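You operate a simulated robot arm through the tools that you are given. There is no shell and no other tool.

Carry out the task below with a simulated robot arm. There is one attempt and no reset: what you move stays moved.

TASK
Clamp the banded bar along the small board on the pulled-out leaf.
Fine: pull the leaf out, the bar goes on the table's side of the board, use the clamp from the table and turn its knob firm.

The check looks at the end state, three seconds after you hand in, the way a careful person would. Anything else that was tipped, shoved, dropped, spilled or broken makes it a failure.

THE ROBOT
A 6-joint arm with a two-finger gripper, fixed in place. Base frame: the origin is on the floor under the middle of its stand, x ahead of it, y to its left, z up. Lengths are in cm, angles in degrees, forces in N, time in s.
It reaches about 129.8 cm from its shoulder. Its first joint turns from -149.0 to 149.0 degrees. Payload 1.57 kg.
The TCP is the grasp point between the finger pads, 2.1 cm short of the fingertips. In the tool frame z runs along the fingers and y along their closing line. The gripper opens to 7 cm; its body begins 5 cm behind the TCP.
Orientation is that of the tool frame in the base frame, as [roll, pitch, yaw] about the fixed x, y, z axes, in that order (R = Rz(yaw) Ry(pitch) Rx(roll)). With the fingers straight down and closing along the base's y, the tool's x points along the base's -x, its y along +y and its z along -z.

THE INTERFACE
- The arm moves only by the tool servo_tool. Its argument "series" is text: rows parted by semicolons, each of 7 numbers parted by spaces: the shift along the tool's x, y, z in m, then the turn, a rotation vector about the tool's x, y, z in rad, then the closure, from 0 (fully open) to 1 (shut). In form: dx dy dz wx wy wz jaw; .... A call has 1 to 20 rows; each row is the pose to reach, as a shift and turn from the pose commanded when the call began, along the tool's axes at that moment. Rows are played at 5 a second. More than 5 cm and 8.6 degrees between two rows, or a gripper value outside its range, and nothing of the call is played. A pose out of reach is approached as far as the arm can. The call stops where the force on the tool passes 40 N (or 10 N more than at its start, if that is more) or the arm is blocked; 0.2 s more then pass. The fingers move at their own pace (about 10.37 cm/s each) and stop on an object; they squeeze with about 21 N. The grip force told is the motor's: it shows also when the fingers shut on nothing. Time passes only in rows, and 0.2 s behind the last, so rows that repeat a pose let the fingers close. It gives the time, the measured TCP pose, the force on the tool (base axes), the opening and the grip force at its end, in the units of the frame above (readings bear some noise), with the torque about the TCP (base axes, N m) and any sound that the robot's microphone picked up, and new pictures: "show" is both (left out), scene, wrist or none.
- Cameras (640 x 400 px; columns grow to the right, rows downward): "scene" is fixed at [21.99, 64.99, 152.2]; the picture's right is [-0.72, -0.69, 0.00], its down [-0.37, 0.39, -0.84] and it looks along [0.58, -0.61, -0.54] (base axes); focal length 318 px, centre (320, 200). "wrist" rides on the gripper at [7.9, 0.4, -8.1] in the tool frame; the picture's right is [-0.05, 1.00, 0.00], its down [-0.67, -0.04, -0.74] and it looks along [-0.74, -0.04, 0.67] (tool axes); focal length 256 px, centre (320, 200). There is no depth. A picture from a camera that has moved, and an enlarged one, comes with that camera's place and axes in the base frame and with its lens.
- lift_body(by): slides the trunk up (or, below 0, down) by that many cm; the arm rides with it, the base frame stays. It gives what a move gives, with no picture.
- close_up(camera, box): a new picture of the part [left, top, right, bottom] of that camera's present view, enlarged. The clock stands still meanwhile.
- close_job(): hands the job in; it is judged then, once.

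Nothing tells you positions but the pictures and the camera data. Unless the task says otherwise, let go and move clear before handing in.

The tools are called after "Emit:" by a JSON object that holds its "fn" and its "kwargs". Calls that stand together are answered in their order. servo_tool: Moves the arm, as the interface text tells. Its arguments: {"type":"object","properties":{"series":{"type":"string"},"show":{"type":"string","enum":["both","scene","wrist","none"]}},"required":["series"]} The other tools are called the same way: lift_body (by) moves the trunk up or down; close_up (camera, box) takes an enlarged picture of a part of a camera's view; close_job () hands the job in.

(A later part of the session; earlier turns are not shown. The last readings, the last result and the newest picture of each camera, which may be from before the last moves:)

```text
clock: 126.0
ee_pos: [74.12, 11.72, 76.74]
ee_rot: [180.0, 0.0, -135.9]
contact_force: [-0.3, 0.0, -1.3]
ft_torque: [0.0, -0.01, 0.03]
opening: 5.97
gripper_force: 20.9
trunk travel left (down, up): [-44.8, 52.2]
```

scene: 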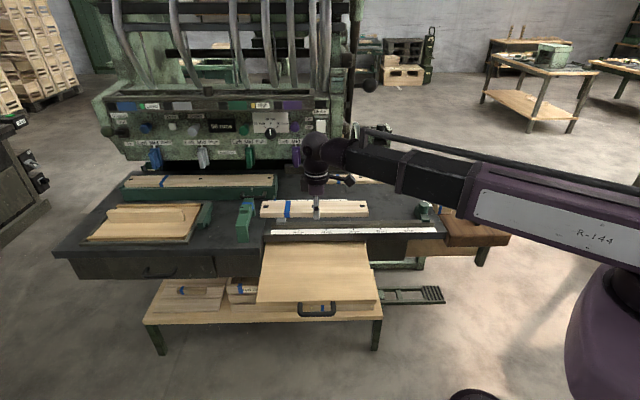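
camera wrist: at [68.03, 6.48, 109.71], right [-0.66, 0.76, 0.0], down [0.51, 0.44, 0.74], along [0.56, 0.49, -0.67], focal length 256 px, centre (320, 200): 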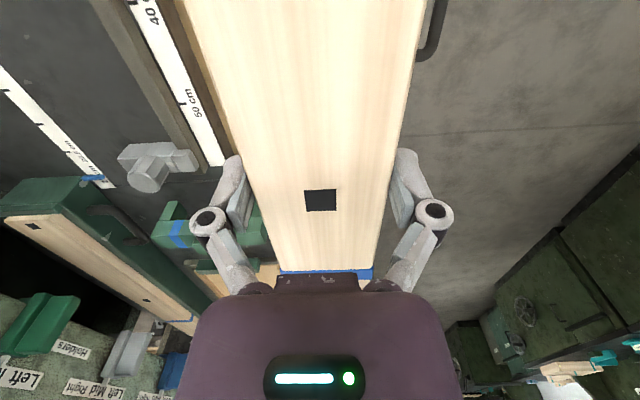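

Emit:
{"fn": "lift_body", "kwargs": {"by": -0.4}}

Emit:
{"fn": "lift_body", "kwargs": {"by": -0.3}}

Emit:
{"fn": "close_up", "kwargs": {"camera": "scene", "box": [260, 220, 390, 310]}}

```text
clock: 126.5
ee_pos: [73.9, 11.76, 76.33]
ee_rot: [-180.0, -0.1, -136.0]
contact_force: [-0.3, 0.5, -1.8]
ft_torque: [-0.02, -0.01, 0.01]
opening: 5.96
gripper_force: 20.9
trunk travel left (down, up): [-44.4, 52.6]
```

```text
clock: 127.0
ee_pos: [74.0, 11.86, 75.9]
ee_rot: [180.0, 0.0, -136.0]
contact_force: [-0.2, 0.0, -1.8]
ft_torque: [0.02, 0.0, 0.03]
opening: 5.96
gripper_force: 21.0
trunk travel left (down, up): [-44.1, 52.9]
```

```text
4.44 times, centred on (325, 265) of scene
camera zoom: at [21.99, 64.99, 152.2], right [-0.72, -0.69, 0.0], down [-0.37, 0.39, -0.84], along [0.58, -0.61, -0.54], focal length 1414 px, centre (298, -89)
```

zoom: 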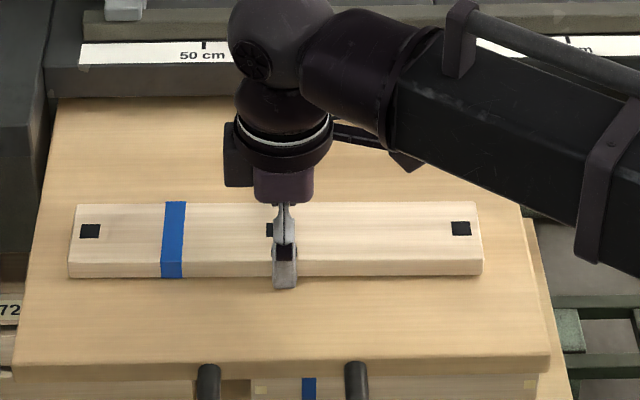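

Emit:
{"fn": "lift_body", "kwargs": {"by": -0.3}}

Emit:
{"fn": "lift_body", "kwargs": {"by": -0.3}}

```text
clock: 127.6
ee_pos: [74.18, 11.74, 75.78]
ee_rot: [-180.0, -0.1, -136.0]
contact_force: [4.4, 0.3, 10.8]
ft_torque: [-0.09, 0.13, -0.01]
opening: 5.96
gripper_force: 20.8
trunk travel left (down, up): [-43.8, 53.2]
```

```text
clock: 128.0
ee_pos: [73.96, 11.75, 75.77]
ee_rot: [-179.9, 0.2, -135.9]
contact_force: [0.8, -2.4, 32.0]
ft_torque: [0.59, 0.3, 0.02]
opening: 5.96
gripper_force: 20.9
trunk travel left (down, up): [-43.6, 53.4]
stopped: the force on the tool passed its limit at 44 N (the readings are from after the stop); the commanded pose is now the measured one
```

The board touched the leaf (leaf top z≈73.2). I'll relieve the pressure, open, and rise.

Emit:
{"fn": "lift_body", "kwargs": {"by": 0.3}}

Emit:
{"fn": "servo_tool", "kwargs": {"series": "0 0 0 0 0 0 0.4; 0 0 0 0 0 0 0.2; 0 0 0 0 0 0 0; 0 0 0 0 0 0 0", "show": "none"}}

Emit:
{"fn": "lift_body", "kwargs": {"by": 25}}

Emit:
{"fn": "servo_tool", "kwargs": {"series": "0 0 0 0 0 0 0"}}

Emit:
{"fn": "close_up", "kwargs": {"camera": "scene", "box": [250, 220, 390, 310]}}

Emit:
{"fn": "close_up", "kwargs": {"camera": "wrist", "box": [160, 0, 480, 200]}}

```text
clock: 128.5
ee_pos: [74.17, 11.79, 75.88]
ee_rot: [-179.9, 0.1, -136.0]
contact_force: [0.1, -0.2, -2.1]
ft_torque: [-0.02, 0.02, 0.02]
opening: 5.97
gripper_force: 21.4
trunk travel left (down, up): [-43.9, 53.1]
```

```text
clock: 129.5
ee_pos: [74.12, 11.89, 75.76]
ee_rot: [180.0, 0.1, -136.0]
contact_force: [0.2, 0.2, -0.3]
ft_torque: [0.0, 0.0, 0.02]
opening: 7.05
gripper_force: 0.1
trunk travel left (down, up): [-43.9, 53.1]
```

```text
clock: 132.1
ee_pos: [74.2, 11.87, 100.77]
ee_rot: [180.0, 0.1, -136.0]
contact_force: [-0.4, 0.2, 0.3]
ft_torque: [-0.01, 0.01, 0.02]
opening: 6.99
gripper_force: 0.1
trunk travel left (down, up): [-68.9, 28.1]
```

```text
clock: 132.5
ee_pos: [74.18, 11.84, 100.81]
ee_rot: [180.0, 0.1, -136.0]
contact_force: [0.8, 1.1, 0.2]
ft_torque: [-0.05, 0.0, -0.02]
opening: 7.0
gripper_force: 0.0
trunk travel left (down, up): [-68.9, 28.1]
camera wrist: at [68.14, 6.49, 108.83], right [-0.66, 0.76, 0.0], down [0.5, 0.44, 0.75], along [0.56, 0.49, -0.67], focal length 256 px, centre (320, 200)
```

scene: 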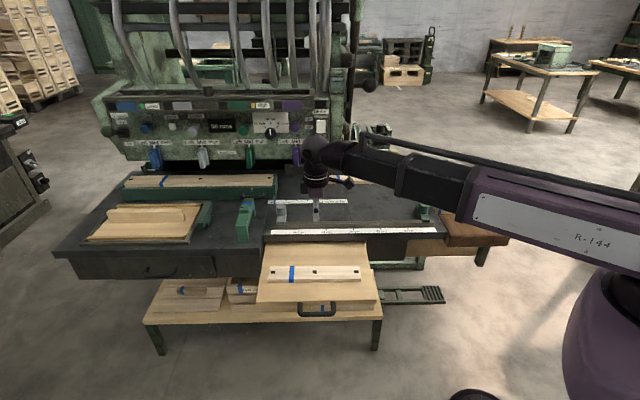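
wrist: 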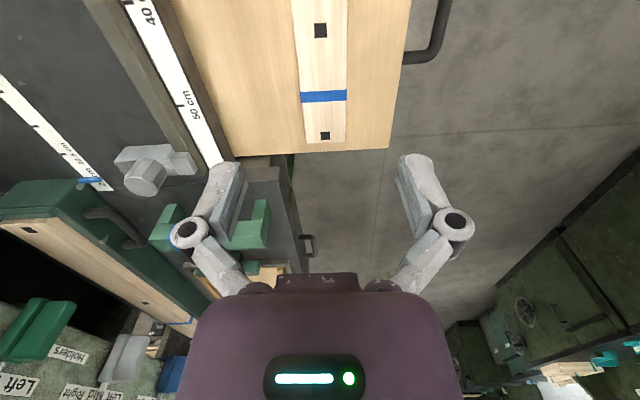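

```text
4.44 times, centred on (320, 265) of scene
camera zoom: at [21.99, 64.99, 152.2], right [-0.72, -0.69, 0.0], down [-0.37, 0.39, -0.84], along [0.58, -0.61, -0.54], focal length 1414 px, centre (320, -89)
```

zoom: 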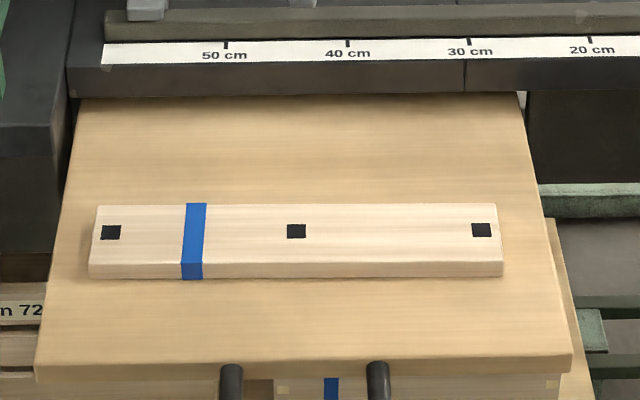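

```text
2.00 times, centred on (320, 100) of wrist
camera zoom: at [68.14, 6.49, 108.83], right [-0.66, 0.76, 0.0], down [0.5, 0.44, 0.75], along [0.56, 0.49, -0.67], focal length 512 px, centre (320, 400)
```

zoom: 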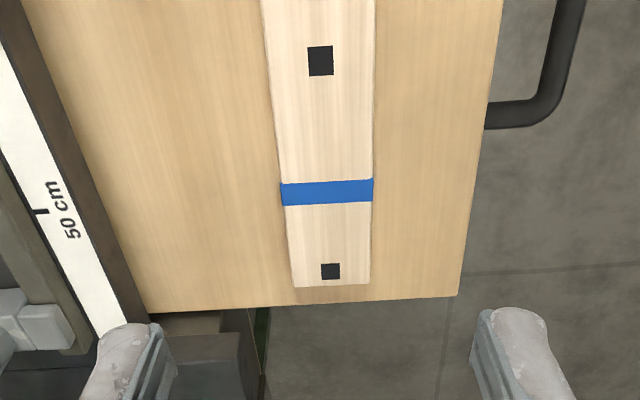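

The board now lies flat on the leaf, parallel to its edges. Next is the banded bar on the walnut section: I'll move above its near end with the fingers closing across its width.

Emit:
{"fn": "servo_tool", "kwargs": {"series": "0.02 -0.018 0 0 0 0.06 0; 0.046 -0.042 0 0 0 0.14 0; 0.072 -0.067 0 0 0 0.23 0; 0.098 -0.091 0 0 0 0.31 0; 0.124 -0.115 0 0 0 0.4 0; 0.15 -0.139 0 0 0 0.48 0; 0.176 -0.163 0 0 0 0.57 0; 0.202 -0.187 0 0 0 0.65 0; 0.228 -0.211 0 0 0 0.74 0; 0.254 -0.235 0 0 0 0.82 0; 0.28 -0.259 0 0 0 0.91 0; 0.306 -0.283 0 0 0 0.99 0; 0.332 -0.307 0 0 0 1.08 0; 0.358 -0.331 0 0 0 1.16 0; 0.384 -0.355 0 0 0 1.25 0; 0.41 -0.379 0 0 0 1.33 0; 0.436 -0.403 0 0 0 1.42 0; 0.462 -0.427 0 0 0 1.5 0; 0.488 -0.451 0 0 0 1.57 0; 0.499 -0.461 0 0 0 1.578 0", "show": "none"}}

Emit:
{"fn": "servo_tool", "kwargs": {"series": "0 0 0 0 0 0 0; 0 0 0 0 0 0 0"}}

Emit:
{"fn": "close_up", "kwargs": {"camera": "wrist", "box": [160, 0, 480, 200]}}

```text
clock: 136.7
ee_pos: [70.22, -56.02, 100.81]
ee_rot: [179.9, 0.0, 133.5]
contact_force: [-0.7, 0.2, 0.2]
ft_torque: [0.02, -0.03, -0.02]
opening: 7.01
gripper_force: 0.1
trunk travel left (down, up): [-68.9, 28.1]
```

```text
clock: 137.3
ee_pos: [70.26, -55.96, 100.87]
ee_rot: [179.9, 0.0, 133.6]
contact_force: [-0.2, 0.5, -0.4]
ft_torque: [0.01, -0.06, 0.01]
opening: 7.0
gripper_force: 0.1
trunk travel left (down, up): [-68.9, 28.1]
camera wrist: at [65.12, -50.07, 108.84], right [0.76, 0.65, 0.0], down [0.43, -0.51, 0.75], along [0.48, -0.57, -0.67], focal length 256 px, centre (320, 200)
```

scene: 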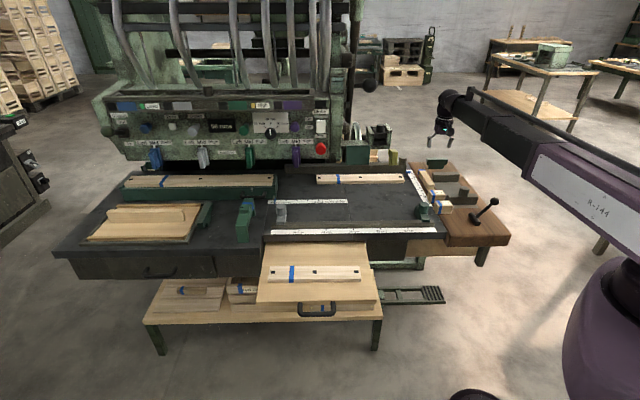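
wrist: 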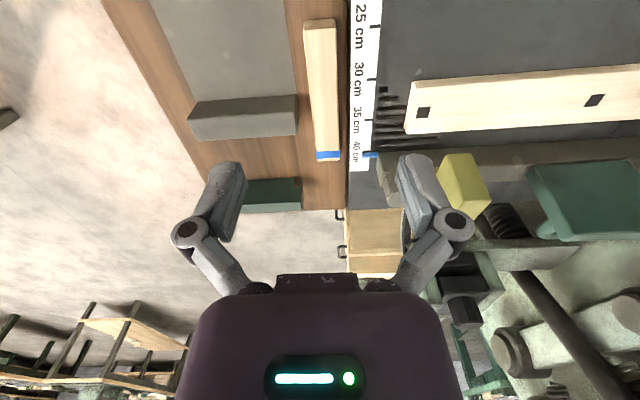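

```text
2.00 times, centred on (320, 100) of wrist
camera zoom: at [65.12, -50.07, 108.84], right [0.76, 0.65, 0.0], down [0.43, -0.51, 0.75], along [0.48, -0.57, -0.67], focal length 512 px, centre (320, 400)
```

zoom: 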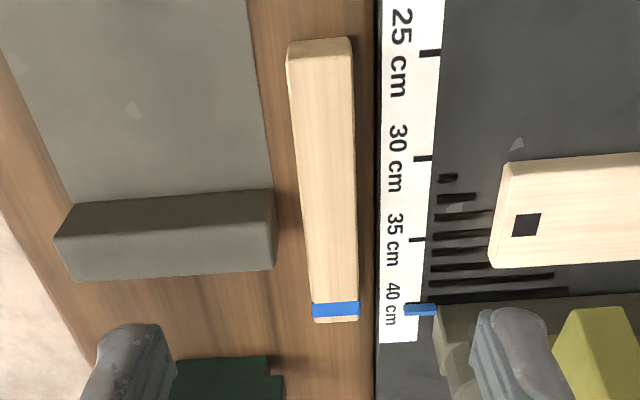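

The bar's near end is free between the front block and the grey jaw. I'll shift 1.2 cm toward the back, narrow the fingers, lower part way and check.

Emit:
{"fn": "servo_tool", "kwargs": {"series": "-0.006 0 0 0 0 0 0.15; -0.012 0 0 0 0 0 0.3; -0.012 0 0 0 0 0 0.33; -0.012 0 0 0 0 0 0.33", "show": "none"}}

Emit:
{"fn": "lift_body", "kwargs": {"by": -15.5}}

Emit:
{"fn": "servo_tool", "kwargs": {"series": "0 0 0 0 0 0 0.33"}}

Emit:
{"fn": "close_up", "kwargs": {"camera": "wrist", "box": [160, 40, 480, 240]}}

Emit:
{"fn": "close_up", "kwargs": {"camera": "scene", "box": [390, 110, 510, 220]}}

```text
clock: 138.3
ee_pos: [71.15, -56.89, 100.68]
ee_rot: [179.8, 0.0, 133.6]
contact_force: [0.4, -0.3, -0.5]
ft_torque: [0.03, -0.01, 0.01]
opening: 4.68
gripper_force: 0.0
trunk travel left (down, up): [-68.9, 28.1]
```

```text
clock: 140.1
ee_pos: [71.15, -56.91, 85.36]
ee_rot: [179.9, -0.1, 133.6]
contact_force: [-0.4, -1.2, -0.8]
ft_torque: [-0.04, 0.01, 0.0]
opening: 4.69
gripper_force: 0.0
trunk travel left (down, up): [-53.4, 43.6]
```

```text
clock: 140.5
ee_pos: [71.13, -56.83, 85.38]
ee_rot: [180.0, 0.1, 133.6]
contact_force: [0.0, -0.3, 0.5]
ft_torque: [-0.01, 0.0, -0.01]
opening: 4.65
gripper_force: 0.1
trunk travel left (down, up): [-53.4, 43.6]
camera wrist: at [65.92, -50.97, 93.34], right [0.76, 0.65, 0.0], down [0.43, -0.51, 0.75], along [0.48, -0.57, -0.67], focal length 256 px, centre (320, 200)
```

scene: 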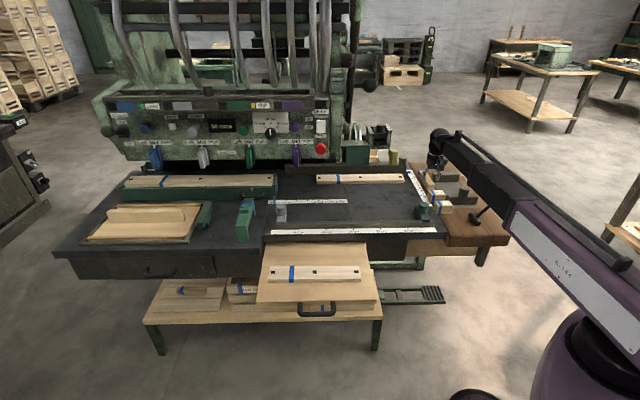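
wrist: 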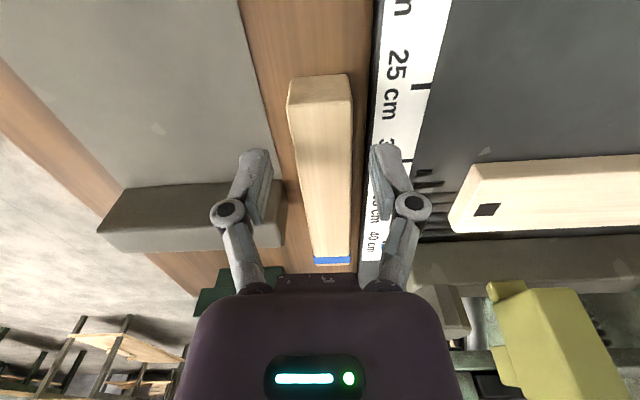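

```text
2.00 times, centred on (320, 140) of wrist
camera zoom: at [65.92, -50.97, 93.34], right [0.76, 0.65, 0.0], down [0.43, -0.51, 0.75], along [0.48, -0.57, -0.67], focal length 512 px, centre (320, 320)
```

zoom: 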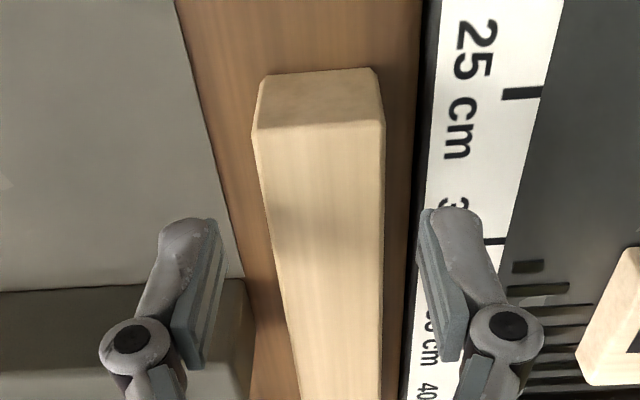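

```text
3.64 times, centred on (450, 165) of scene
camera zoom: at [21.99, 64.99, 152.2], right [-0.72, -0.69, 0.0], down [-0.37, 0.39, -0.84], along [0.58, -0.61, -0.54], focal length 1157 px, centre (-153, 327)
```

zoom: 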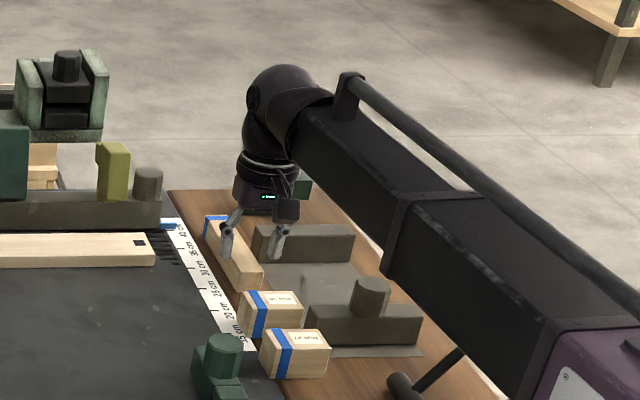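

The bar's end is centred between the fingers and clear of the grey jaw. I'll lower to TCP z≈82 and close.

Emit:
{"fn": "lift_body", "kwargs": {"by": -3}}

Emit:
{"fn": "lift_body", "kwargs": {"by": -0.5}}

Emit:
{"fn": "servo_tool", "kwargs": {"series": "0 0 0 0 0 0 0.45; 0 0 0 0 0 0 0.6; 0 0 0 0 0 0 0.75; 0 0 0 0 0 0 0.9; 0 0 0 0 0 0 0.9", "show": "wrist"}}

```text
clock: 141.2
ee_pos: [71.28, -56.87, 82.27]
ee_rot: [179.9, 0.0, 133.6]
contact_force: [-0.1, 0.1, 0.2]
ft_torque: [0.0, -0.03, 0.02]
opening: 4.7
gripper_force: 0.0
trunk travel left (down, up): [-50.4, 46.6]
```

```text
clock: 141.8
ee_pos: [71.11, -56.83, 81.86]
ee_rot: [179.9, -0.1, 133.7]
contact_force: [-0.3, 0.9, 0.3]
ft_torque: [0.01, 0.01, -0.02]
opening: 4.68
gripper_force: 0.0
trunk travel left (down, up): [-49.9, 47.1]
```

```text
clock: 143.0
ee_pos: [71.02, -56.9, 82.0]
ee_rot: [179.8, 0.0, 133.6]
contact_force: [-0.2, -5.6, 19.8]
ft_torque: [-0.12, 0.2, -0.01]
opening: 2.95
gripper_force: 21.0
trunk travel left (down, up): [-49.9, 47.1]
camera wrist: at [65.81, -50.94, 89.97], right [0.76, 0.65, 0.0], down [0.43, -0.51, 0.75], along [0.49, -0.57, -0.67], focal length 256 px, centre (320, 200)
```

wrist: 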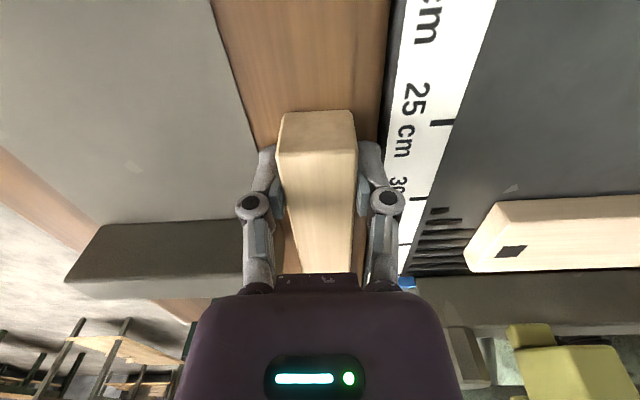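

Gripped at 2.95 cm. I'll lift slightly and check that the bar comes up level.

Emit:
{"fn": "lift_body", "kwargs": {"by": 2.5}}

Emit:
{"fn": "servo_tool", "kwargs": {"series": "0 0 0 0 0 0 0.9", "show": "wrist"}}

Emit:
{"fn": "close_up", "kwargs": {"camera": "scene", "box": [390, 130, 490, 215]}}

```text
clock: 143.7
ee_pos: [71.03, -56.81, 84.41]
ee_rot: [179.9, -0.1, 133.6]
contact_force: [-0.5, 0.6, -0.8]
ft_torque: [-0.02, 0.0, 0.02]
opening: 2.93
gripper_force: 20.8
trunk travel left (down, up): [-52.4, 44.6]
```

```text
clock: 144.1
ee_pos: [71.12, -56.79, 84.2]
ee_rot: [179.9, 0.0, 133.5]
contact_force: [0.4, 0.7, -0.5]
ft_torque: [0.01, 0.02, 0.01]
opening: 2.93
gripper_force: 21.3
trunk travel left (down, up): [-52.4, 44.6]
camera wrist: at [65.93, -50.97, 92.33], right [0.76, 0.65, 0.0], down [0.43, -0.51, 0.75], along [0.48, -0.57, -0.67], focal length 256 px, centre (320, 200)
```

wrist: 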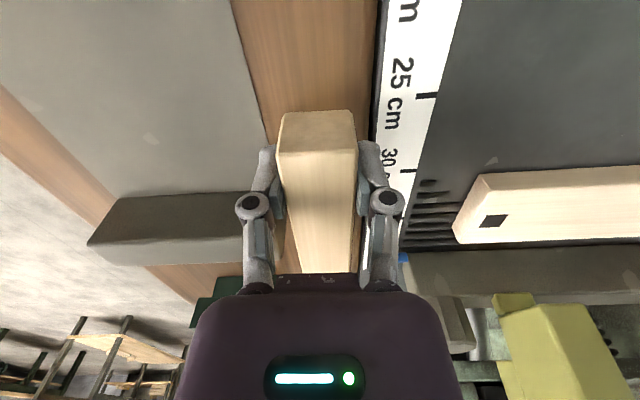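

```text
4.71 times, centred on (440, 172) of scene
camera zoom: at [21.99, 64.99, 152.2], right [-0.72, -0.69, 0.0], down [-0.37, 0.39, -0.84], along [0.58, -0.61, -0.54], focal length 1498 px, centre (-245, 329)
```

zoom: 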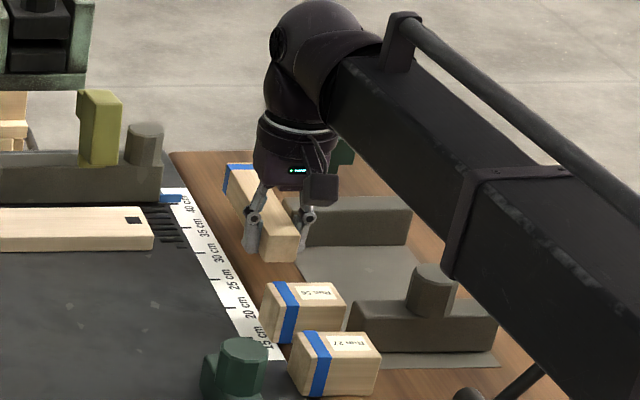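

The bar came up level. I'll raise it and carry it over the leaf, turning it parallel to the board and leaving a finger's gap on the table's side.

Emit:
{"fn": "lift_body", "kwargs": {"by": 18}}

Emit:
{"fn": "servo_tool", "kwargs": {"series": "0.01 0.011 0 0 0 -0.04 0.9; 0.03 0.032 0 0 0 -0.11 0.9; 0.052 0.055 0 0 0 -0.19 0.9; 0.074 0.079 0 0 0 -0.28 0.9; 0.096 0.103 0 0 0 -0.37 0.9; 0.118 0.127 0 0 0 -0.46 0.9; 0.14 0.15 0 0 0 -0.55 0.9; 0.162 0.174 0 0 0 -0.64 0.9; 0.184 0.197 0 0 0 -0.73 0.9; 0.206 0.221 0 0 0 -0.82 0.9; 0.228 0.245 0 0 0 -0.91 0.9; 0.25 0.268 0 0 0 -1 0.9; 0.272 0.292 0 0 0 -1.09 0.9; 0.294 0.316 0 0 0 -1.18 0.9; 0.316 0.339 0 0 0 -1.27 0.9; 0.338 0.363 0 0 0 -1.36 0.9; 0.36 0.386 0 0 0 -1.44 0.9; 0.382 0.41 0 0 0 -1.51 0.9; 0.4 0.43 0 0 0 -1.56 0.9; 0.408 0.438 0 0 0 -1.577 0.9", "show": "none"}}

Emit:
{"fn": "servo_tool", "kwargs": {"series": "0 0 0 0 0 0 0.9; 0 0 0 0 0 0 0.9"}}

Emit:
{"fn": "close_up", "kwargs": {"camera": "scene", "box": [230, 150, 420, 310]}}

```text
clock: 146.1
ee_pos: [71.19, -56.88, 102.39]
ee_rot: [179.9, 0.0, 133.6]
contact_force: [-0.1, -0.7, 0.2]
ft_torque: [0.03, 0.03, 0.02]
opening: 2.94
gripper_force: 21.3
trunk travel left (down, up): [-70.4, 26.6]
```

```text
clock: 150.3
ee_pos: [74.72, 2.91, 102.32]
ee_rot: [180.0, 0.0, -136.0]
contact_force: [0.1, 0.0, -1.4]
ft_torque: [-0.02, 0.02, -0.02]
opening: 2.93
gripper_force: 20.8
trunk travel left (down, up): [-70.4, 26.6]
```

```text
clock: 150.9
ee_pos: [74.84, 2.74, 102.36]
ee_rot: [180.0, -0.1, -136.1]
contact_force: [0.6, -0.4, -1.8]
ft_torque: [-0.01, 0.08, 0.05]
opening: 2.95
gripper_force: 21.7
trunk travel left (down, up): [-70.4, 26.6]
camera wrist: at [68.71, -2.51, 110.33], right [-0.65, 0.76, 0.0], down [0.5, 0.44, 0.75], along [0.56, 0.49, -0.67], focal length 256 px, centre (320, 200)
```

scene: 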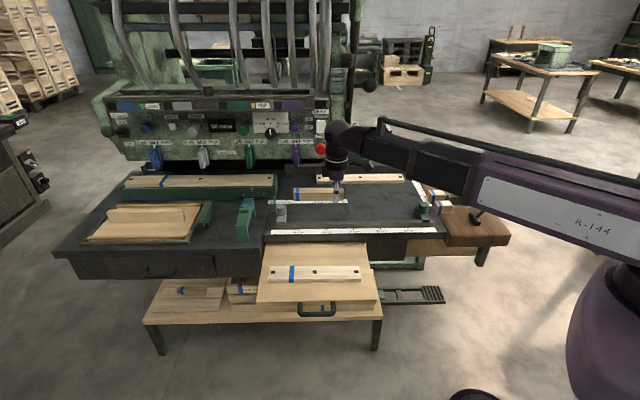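
wrist: 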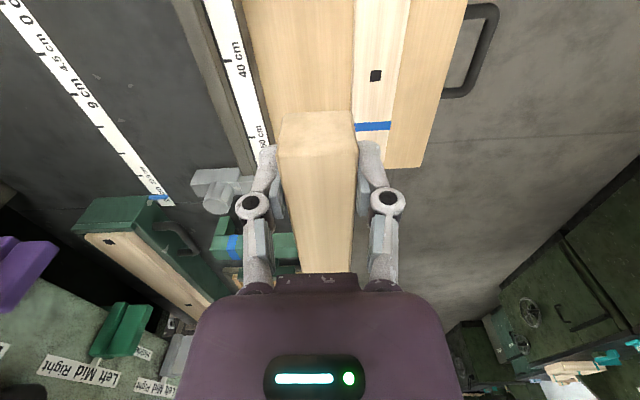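

```text
2.50 times, centred on (325, 230) of scene
camera zoom: at [21.99, 64.99, 152.2], right [-0.72, -0.69, 0.0], down [-0.37, 0.39, -0.84], along [0.58, -0.61, -0.54], focal length 796 px, centre (308, 125)
```

zoom: 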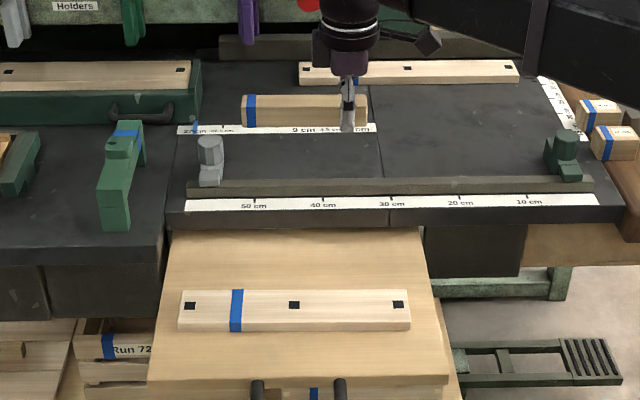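

The bar is positioned over the leaf on the table's side of the board. I'll lower it in steps until it touches.

Emit:
{"fn": "lift_body", "kwargs": {"by": -20}}

Emit:
{"fn": "close_up", "kwargs": {"camera": "scene", "box": [240, 190, 400, 310]}}

Emit:
{"fn": "lift_body", "kwargs": {"by": -4.5}}

Emit:
{"fn": "lift_body", "kwargs": {"by": -0.7}}

Emit:
{"fn": "close_up", "kwargs": {"camera": "scene", "box": [240, 190, 400, 310]}}

```text
clock: 153.0
ee_pos: [74.8, 2.8, 82.41]
ee_rot: [-180.0, 0.1, -136.0]
contact_force: [0.7, 0.0, -0.1]
ft_torque: [-0.06, 0.02, -0.01]
opening: 2.94
gripper_force: 20.6
trunk travel left (down, up): [-50.4, 46.6]
```

```text
3.33 times, centred on (320, 250) of scene
camera zoom: at [21.99, 64.99, 152.2], right [-0.72, -0.69, 0.0], down [-0.37, 0.39, -0.84], along [0.58, -0.61, -0.54], focal length 1061 px, centre (320, 33)
```

zoom: 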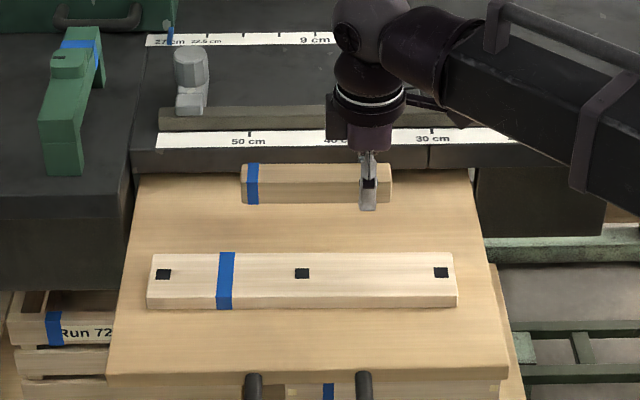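

```text
clock: 153.9
ee_pos: [74.73, 2.74, 77.74]
ee_rot: [-180.0, 0.1, -136.1]
contact_force: [-0.5, -0.3, -0.4]
ft_torque: [-0.04, 0.05, -0.03]
opening: 2.96
gripper_force: 20.6
trunk travel left (down, up): [-45.9, 51.1]
```

```text
clock: 154.5
ee_pos: [74.79, 2.84, 76.99]
ee_rot: [179.9, 0.2, -136.0]
contact_force: [0.2, 0.1, -1.1]
ft_torque: [-0.04, 0.0, -0.01]
opening: 2.89
gripper_force: 21.4
trunk travel left (down, up): [-45.2, 51.8]
```

```text
3.33 times, centred on (320, 250) of scene
camera zoom: at [21.99, 64.99, 152.2], right [-0.72, -0.69, 0.0], down [-0.37, 0.39, -0.84], along [0.58, -0.61, -0.54], focal length 1061 px, centre (320, 33)
```

zoom: 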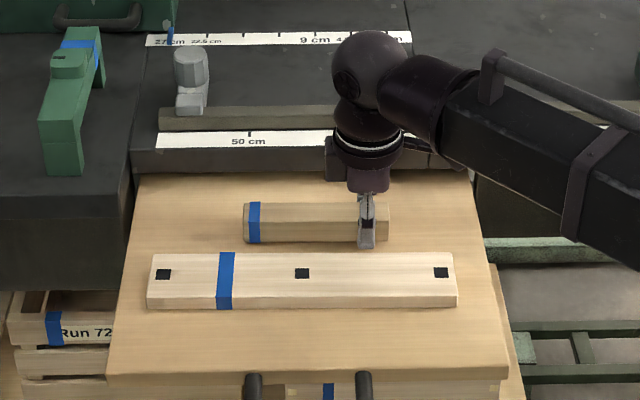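

Emit:
{"fn": "lift_body", "kwargs": {"by": -0.4}}

Emit:
{"fn": "lift_body", "kwargs": {"by": -0.3}}

```text
clock: 155.0
ee_pos: [74.64, 2.83, 76.74]
ee_rot: [-180.0, 0.1, -136.0]
contact_force: [-0.7, 0.2, -0.4]
ft_torque: [-0.03, 0.03, -0.01]
opening: 2.94
gripper_force: 20.9
trunk travel left (down, up): [-44.8, 52.2]
```

```text
clock: 155.5
ee_pos: [74.68, 2.88, 76.42]
ee_rot: [179.9, 0.1, -136.0]
contact_force: [1.6, 0.5, 1.0]
ft_torque: [0.24, -0.2, -0.01]
opening: 2.93
gripper_force: 20.9
trunk travel left (down, up): [-44.5, 52.5]
```

The bar touched down. I'll release with a small opening so the front finger doesn't push the board, then rise.

Emit:
{"fn": "servo_tool", "kwargs": {"series": "0 0 0 0 0 0 0.7; 0 0 0 0 0 0 0.55; 0 0 0 0 0 0 0.5; 0 0 0 0 0 0 0.5", "show": "wrist"}}

Emit:
{"fn": "lift_body", "kwargs": {"by": 10}}

Emit:
{"fn": "close_up", "kwargs": {"camera": "scene", "box": [240, 190, 400, 310]}}

```text
clock: 156.5
ee_pos: [74.93, 2.84, 76.43]
ee_rot: [180.0, 0.1, -136.1]
contact_force: [-0.2, 0.2, -0.2]
ft_torque: [0.01, -0.01, 0.02]
opening: 3.49
gripper_force: 0.1
trunk travel left (down, up): [-44.5, 52.5]
camera wrist: at [68.71, -2.51, 84.44], right [-0.65, 0.76, 0.0], down [0.5, 0.44, 0.75], along [0.56, 0.49, -0.67], focal length 256 px, centre (320, 200)
```

wrist: 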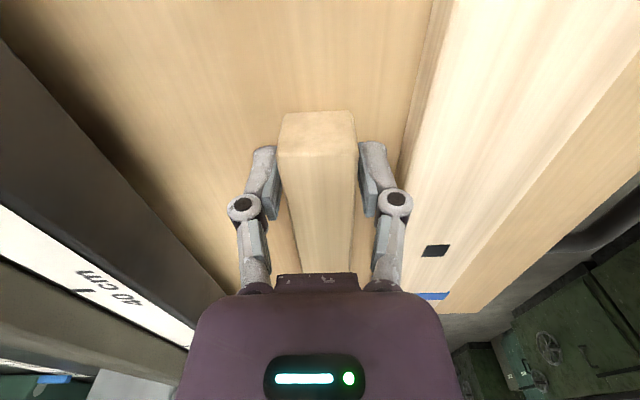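

```text
clock: 157.8
ee_pos: [74.79, 2.8, 86.35]
ee_rot: [180.0, -0.1, -136.0]
contact_force: [0.2, -0.3, 0.3]
ft_torque: [0.02, 0.03, 0.02]
opening: 3.5
gripper_force: 0.1
trunk travel left (down, up): [-54.5, 42.5]
```

```text
3.33 times, centred on (320, 250) of scene
camera zoom: at [21.99, 64.99, 152.2], right [-0.72, -0.69, 0.0], down [-0.37, 0.39, -0.84], along [0.58, -0.61, -0.54], focal length 1061 px, centre (320, 33)
```

zoom: 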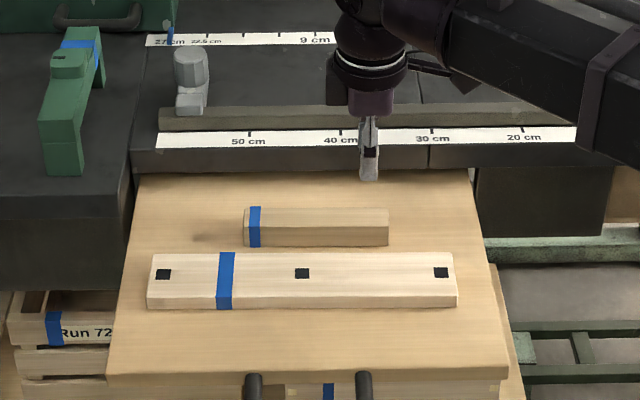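

Both pieces lie on the leaf with a small gap. I'll rise, turn so both fingertips can push evenly, and come down on the table's side of the bar to slide it against the board.

Emit:
{"fn": "lift_body", "kwargs": {"by": 8}}

Emit:
{"fn": "servo_tool", "kwargs": {"series": "-0.005 -0.003 0 0 0 0.13 0.4; -0.01 -0.006 0 0 0 0.26 0.3; -0.015 -0.009 0 0 0 0.39 0.2; -0.02 -0.012 0 0 0 0.52 0.1; -0.025 -0.015 0 0 0 0.65 0; -0.03 -0.018 0 0 0 0.78 0; -0.035 -0.021 0 0 0 0.91 0; -0.04 -0.024 0 0 0 1.04 0; -0.045 -0.027 0 0 0 1.17 0; -0.05 -0.03 0 0 0 1.3 0; -0.055 -0.033 0 0 0 1.43 0; -0.058 -0.0355 0 0 0 1.573 0; -0.058 -0.0355 0 0 0 1.573 0"}}

Emit:
{"fn": "close_up", "kwargs": {"camera": "wrist", "box": [160, 40, 480, 240]}}

```text
clock: 159.0
ee_pos: [74.81, 2.84, 94.41]
ee_rot: [-180.0, 0.0, -136.1]
contact_force: [0.2, -0.2, -1.4]
ft_torque: [0.01, -0.01, 0.0]
opening: 3.54
gripper_force: 0.0
trunk travel left (down, up): [-62.5, 34.5]
```

```text
clock: 161.8
ee_pos: [81.34, 4.36, 94.35]
ee_rot: [179.8, 0.0, 133.7]
contact_force: [-0.4, 0.3, 0.5]
ft_torque: [0.02, 0.02, 0.01]
opening: 7.01
gripper_force: 0.0
trunk travel left (down, up): [-62.5, 34.5]
camera wrist: at [76.16, 10.2, 102.44], right [0.76, 0.65, 0.0], down [0.43, -0.51, 0.75], along [0.49, -0.56, -0.67], focal length 256 px, centre (320, 200)
```

scene: 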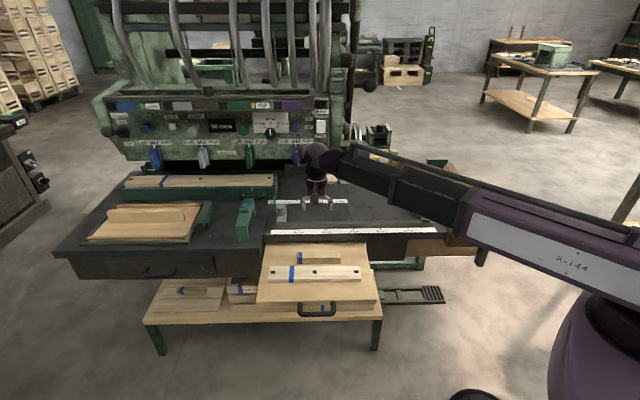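
wrist: 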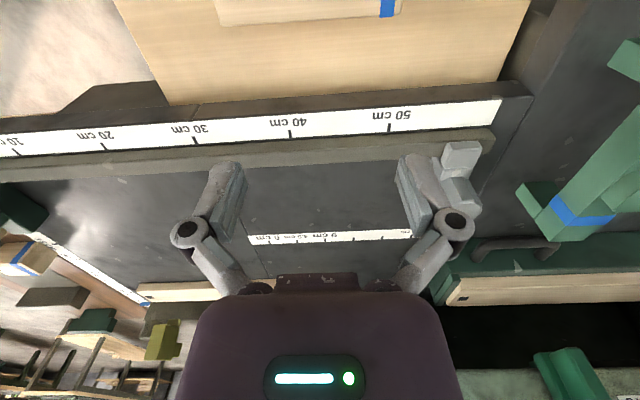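

```text
2.00 times, centred on (320, 140) of wrist
camera zoom: at [76.16, 10.2, 102.44], right [0.76, 0.65, 0.0], down [0.43, -0.51, 0.75], along [0.49, -0.56, -0.67], focal length 512 px, centre (320, 320)
```

zoom: 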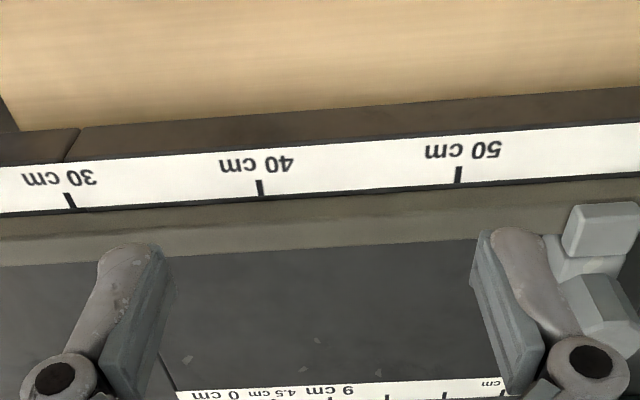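

Emit:
{"fn": "lift_body", "kwargs": {"by": -13}}

Emit:
{"fn": "servo_tool", "kwargs": {"series": "0 0 0 0 0 0 0"}}

Emit:
{"fn": "close_up", "kwargs": {"camera": "scene", "box": [240, 190, 400, 310]}}

Emit:
{"fn": "close_up", "kwargs": {"camera": "wrist", "box": [120, 0, 520, 250]}}

```text
clock: 163.4
ee_pos: [81.3, 4.27, 81.38]
ee_rot: [179.9, -0.1, 133.8]
contact_force: [0.6, 0.2, 0.3]
ft_torque: [0.0, 0.01, 0.02]
opening: 6.99
gripper_force: 0.0
trunk travel left (down, up): [-49.5, 47.5]
```

```text
clock: 163.8
ee_pos: [81.37, 4.24, 81.41]
ee_rot: [179.9, 0.1, 133.8]
contact_force: [0.2, -0.2, -0.8]
ft_torque: [-0.02, -0.03, 0.01]
opening: 7.0
gripper_force: 0.0
trunk travel left (down, up): [-49.5, 47.5]
camera wrist: at [76.15, 10.19, 89.44], right [0.76, 0.65, 0.0], down [0.43, -0.51, 0.75], along [0.49, -0.56, -0.67], focal length 256 px, centre (320, 200)
```

scene: 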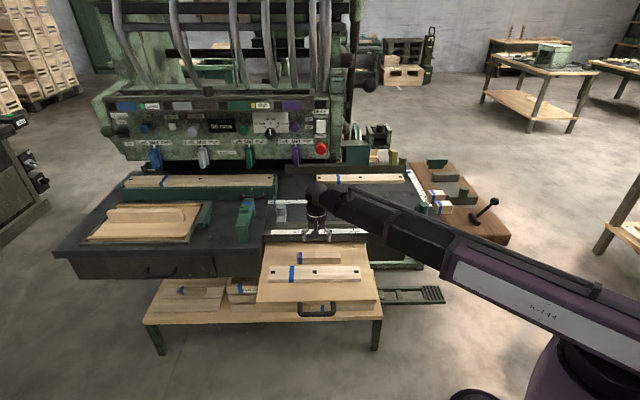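
wrist: 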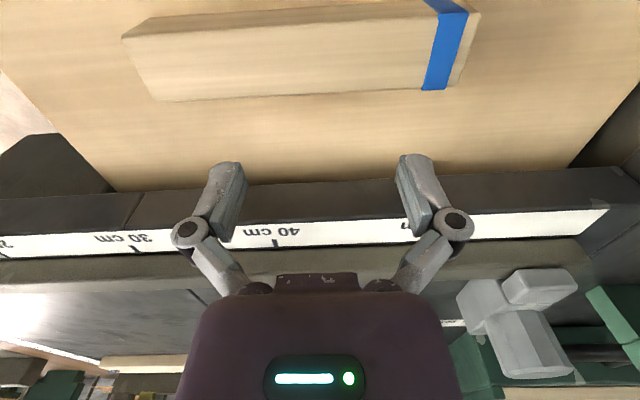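

```text
3.33 times, centred on (320, 250) of scene
camera zoom: at [21.99, 64.99, 152.2], right [-0.72, -0.69, 0.0], down [-0.37, 0.39, -0.84], along [0.58, -0.61, -0.54], focal length 1061 px, centre (320, 33)
```

zoom: 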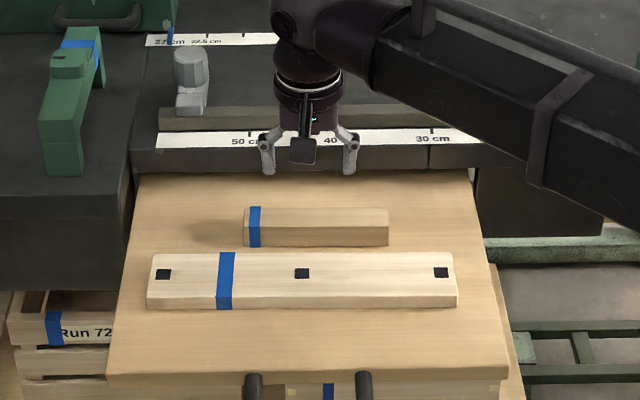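

```text
1.60 times, centred on (320, 125) of wrist
camera zoom: at [76.15, 10.19, 89.44], right [0.76, 0.65, 0.0], down [0.43, -0.51, 0.75], along [0.49, -0.56, -0.67], focal length 410 px, centre (320, 320)
```

zoom: 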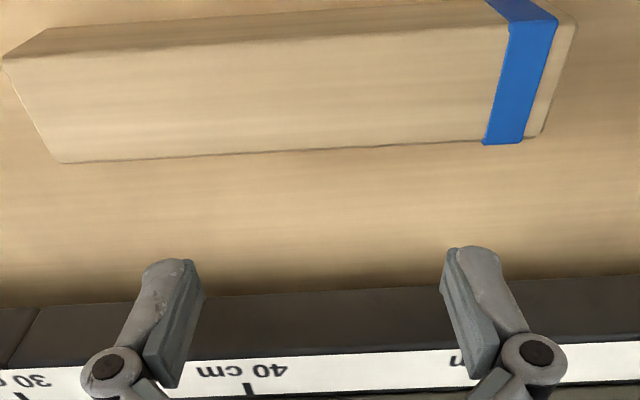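

Emit:
{"fn": "lift_body", "kwargs": {"by": -5}}

Emit:
{"fn": "servo_tool", "kwargs": {"series": "0 0 0 0 0 0 0", "show": "wrist"}}

Emit:
{"fn": "close_up", "kwargs": {"camera": "scene", "box": [240, 190, 400, 310]}}

```text
clock: 164.7
ee_pos: [81.39, 4.3, 76.35]
ee_rot: [179.9, 0.0, 133.8]
contact_force: [0.6, -0.2, 0.9]
ft_torque: [0.01, -0.01, -0.02]
opening: 6.99
gripper_force: 0.0
trunk travel left (down, up): [-44.5, 52.5]
```

```text
clock: 165.1
ee_pos: [81.27, 4.29, 76.41]
ee_rot: [179.9, 0.1, 133.9]
contact_force: [0.1, 0.5, 0.0]
ft_torque: [-0.02, 0.01, -0.02]
opening: 6.99
gripper_force: 0.0
trunk travel left (down, up): [-44.5, 52.5]
camera wrist: at [76.15, 10.19, 84.44], right [0.76, 0.65, 0.0], down [0.43, -0.51, 0.75], along [0.49, -0.56, -0.67], focal length 256 px, centre (320, 200)
```

wrist: 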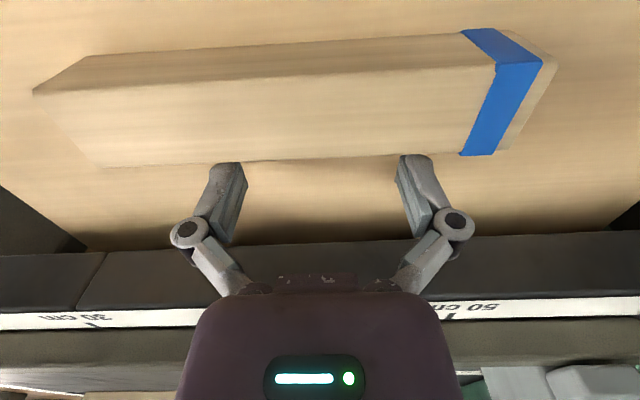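

```text
3.33 times, centred on (320, 250) of scene
camera zoom: at [21.99, 64.99, 152.2], right [-0.72, -0.69, 0.0], down [-0.37, 0.39, -0.84], along [0.58, -0.61, -0.54], focal length 1061 px, centre (320, 33)
```

zoom: 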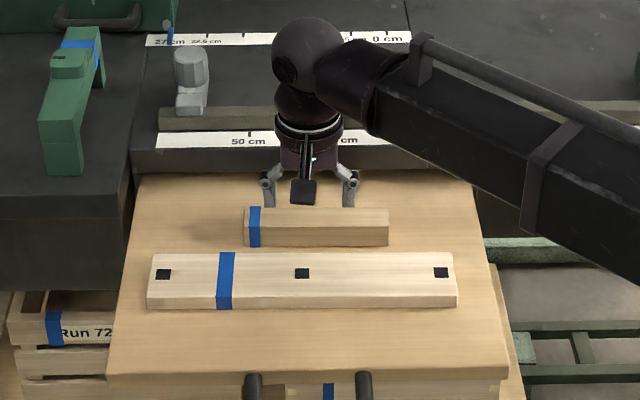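

Both fingertips are behind the bar. I'll push it slowly 2.7 cm toward the board and check the gap.

Emit:
{"fn": "servo_tool", "kwargs": {"series": "0.003 0 0 0 0 0 0; 0.006 0 0 0 0 0 0; 0.009 0 0 0 0 0 0; 0.012 0 0 0 0 0 0; 0.015 0 0 0 0 0 0; 0.018 0 0 0 0 0 0; 0.021 0 0 0 0 0 0; 0.024 0 0 0 0 0 0; 0.027 0 0 0 0 0 0; 0.027 0 0 0 0 0 0", "show": "wrist"}}

Emit:
{"fn": "close_up", "kwargs": {"camera": "scene", "box": [260, 230, 380, 300]}}

Emit:
{"fn": "close_up", "kwargs": {"camera": "wrist", "box": [0, 0, 640, 200]}}

```text
clock: 167.3
ee_pos: [79.54, 6.29, 76.43]
ee_rot: [179.9, 0.0, 133.9]
contact_force: [-0.2, -1.5, -0.1]
ft_torque: [0.02, 0.01, 0.02]
opening: 7.0
gripper_force: 0.1
trunk travel left (down, up): [-44.5, 52.5]
camera wrist: at [74.3, 12.16, 84.44], right [0.76, 0.65, 0.0], down [0.43, -0.51, 0.75], along [0.49, -0.56, -0.67], focal length 256 px, centre (320, 200)
```

wrist: 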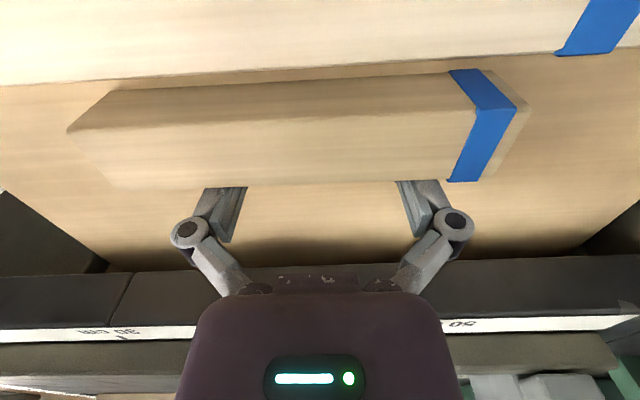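

```text
5.33 times, centred on (320, 265) of scene
camera zoom: at [21.99, 64.99, 152.2], right [-0.72, -0.69, 0.0], down [-0.37, 0.39, -0.84], along [0.58, -0.61, -0.54], focal length 1697 px, centre (320, -147)
```

zoom: 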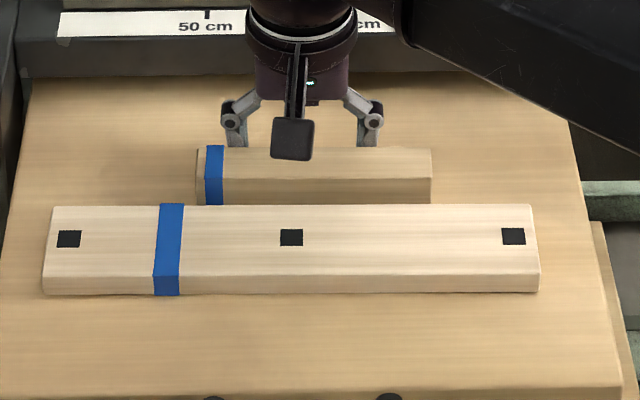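

```text
1.00 times, centred on (320, 100) of wrist (not enlarged: the box is as wide or as high as the picture)
camera zoom: at [74.3, 12.16, 84.44], right [0.76, 0.65, 0.0], down [0.43, -0.51, 0.75], along [0.49, -0.56, -0.67], focal length 256 px, centre (320, 300)
```

zoom: 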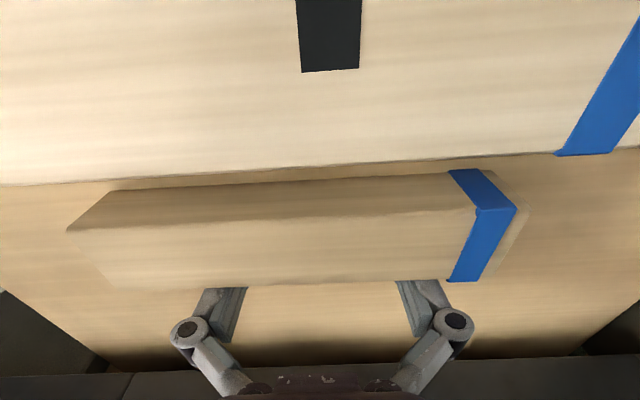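

About half a centimetre of gap remains. I'll push on in small steps and watch the force.

Emit:
{"fn": "servo_tool", "kwargs": {"series": "0.002 0 0 0 0 0 0; 0.004 0 0 0 0 0 0; 0.005 0 0 0 0 0 0; 0.006 0 0 0 0 0 0; 0.007 0 0 0 0 0 0; 0.007 0 0 0 0 0 0", "show": "wrist"}}

Emit:
{"fn": "close_up", "kwargs": {"camera": "wrist", "box": [80, 20, 560, 220]}}

```text
clock: 168.7
ee_pos: [78.97, 6.82, 76.35]
ee_rot: [179.9, 0.0, 133.8]
contact_force: [0.8, -0.4, 0.4]
ft_torque: [0.03, -0.01, 0.02]
opening: 6.99
gripper_force: 0.0
trunk travel left (down, up): [-44.5, 52.5]
camera wrist: at [73.77, 12.67, 84.44], right [0.76, 0.65, 0.0], down [0.43, -0.51, 0.75], along [0.49, -0.56, -0.67], focal length 256 px, centre (320, 200)
```

wrist: 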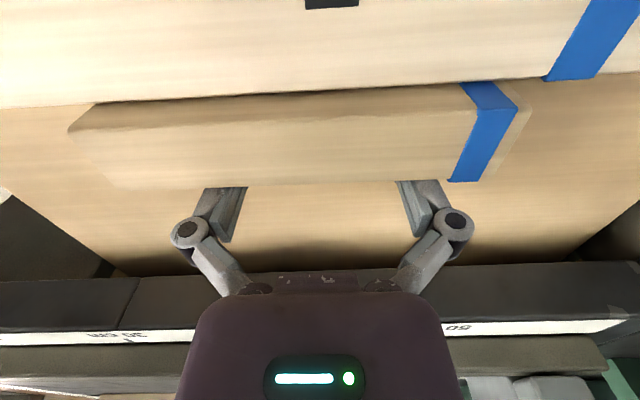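

```text
1.33 times, centred on (320, 120) of wrist
camera zoom: at [73.77, 12.67, 84.44], right [0.76, 0.65, 0.0], down [0.43, -0.51, 0.75], along [0.49, -0.56, -0.67], focal length 341 px, centre (320, 307)
```

zoom: 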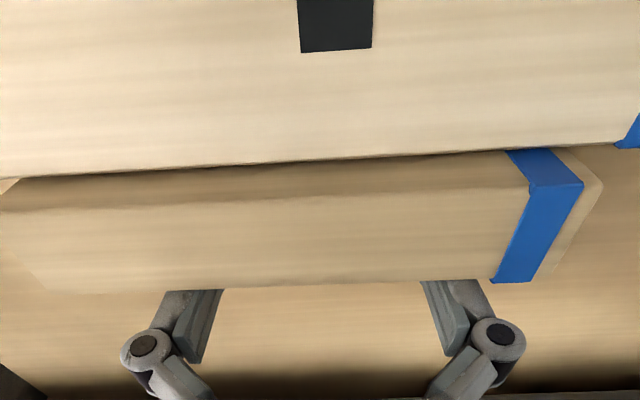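

The bar now meets the board along its length. I'll press 2 mm further to seat it, then back off and rise.

Emit:
{"fn": "servo_tool", "kwargs": {"series": "0.001 0 0 0 0 0 0; 0.002 0 0 0 0 0 0; 0.002 0 0 0 0 0 0; 0 0 0 0 0 0 0; -0.005 0 0 0 0 0 0; -0.01 0 0 0 0 0 0; -0.01 0 0 0 0 0 0", "show": "wrist"}}

Emit:
{"fn": "lift_body", "kwargs": {"by": 24}}

Emit:
{"fn": "servo_tool", "kwargs": {"series": "0.01 0 0 0 0 0 0; 0.02 0 0 0 0 0 0; 0.02 0 0 0 0 0 0"}}

Emit:
{"fn": "close_up", "kwargs": {"camera": "scene", "box": [260, 230, 380, 300]}}

```text
clock: 170.3
ee_pos: [79.52, 6.05, 76.46]
ee_rot: [179.9, 0.0, 133.8]
contact_force: [0.6, -0.2, 0.5]
ft_torque: [0.02, 0.0, 0.01]
opening: 6.99
gripper_force: 0.0
trunk travel left (down, up): [-44.5, 52.5]
camera wrist: at [74.48, 11.91, 84.44], right [0.76, 0.65, 0.0], down [0.43, -0.51, 0.75], along [0.49, -0.56, -0.67], focal length 256 px, centre (320, 200)
```

wrist: 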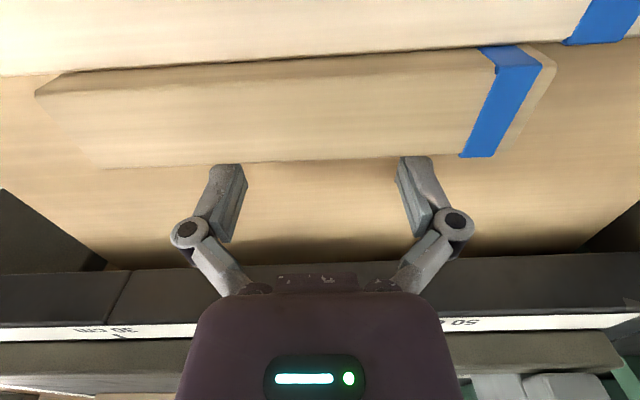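

```text
clock: 172.8
ee_pos: [79.66, 5.89, 100.37]
ee_rot: [179.8, 0.1, 133.7]
contact_force: [-0.3, 0.3, 0.5]
ft_torque: [-0.02, -0.01, 0.02]
opening: 7.01
gripper_force: 0.0
trunk travel left (down, up): [-68.5, 28.5]
```

```text
clock: 173.6
ee_pos: [78.36, 7.4, 100.35]
ee_rot: [180.0, 0.1, 133.7]
contact_force: [0.1, 0.1, 0.9]
ft_torque: [-0.02, -0.01, -0.01]
opening: 7.0
gripper_force: 0.1
trunk travel left (down, up): [-68.5, 28.5]
camera wrist: at [73.1, 13.36, 108.43], right [0.76, 0.65, 0.0], down [0.43, -0.51, 0.75], along [0.49, -0.56, -0.67], focal length 256 px, centre (320, 200)
```

scene: 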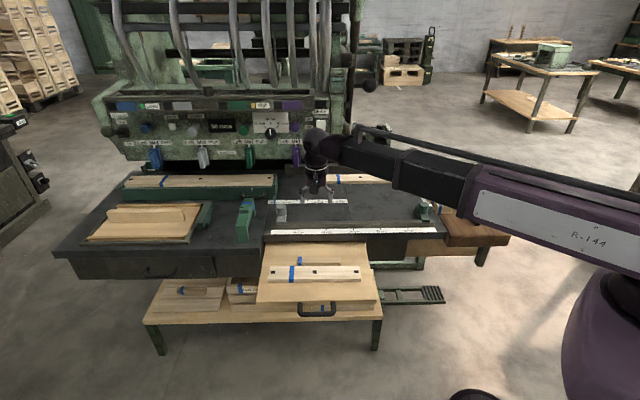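
wrist: 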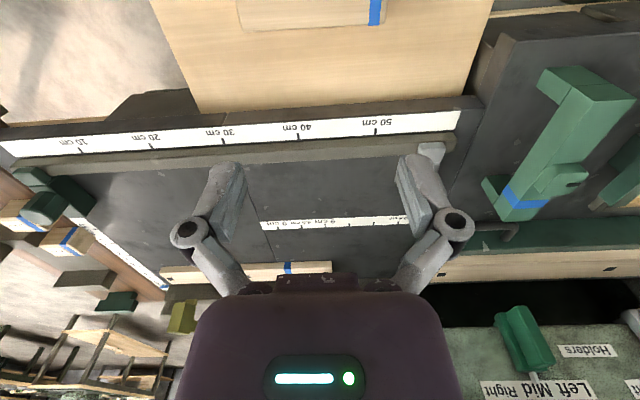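

```text
5.33 times, centred on (320, 265) of scene
camera zoom: at [21.99, 64.99, 152.2], right [-0.72, -0.69, 0.0], down [-0.37, 0.39, -0.84], along [0.58, -0.61, -0.54], focal length 1697 px, centre (320, -147)
```

zoom: 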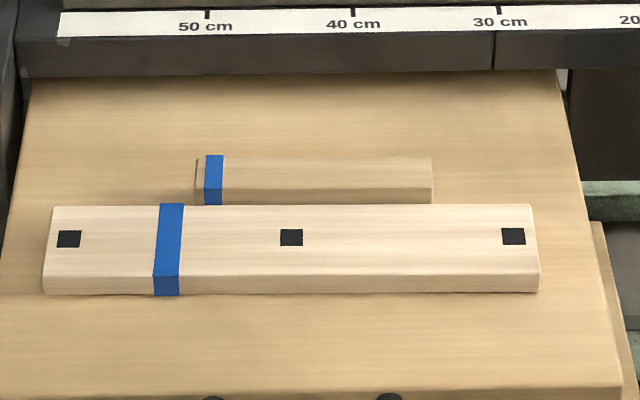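

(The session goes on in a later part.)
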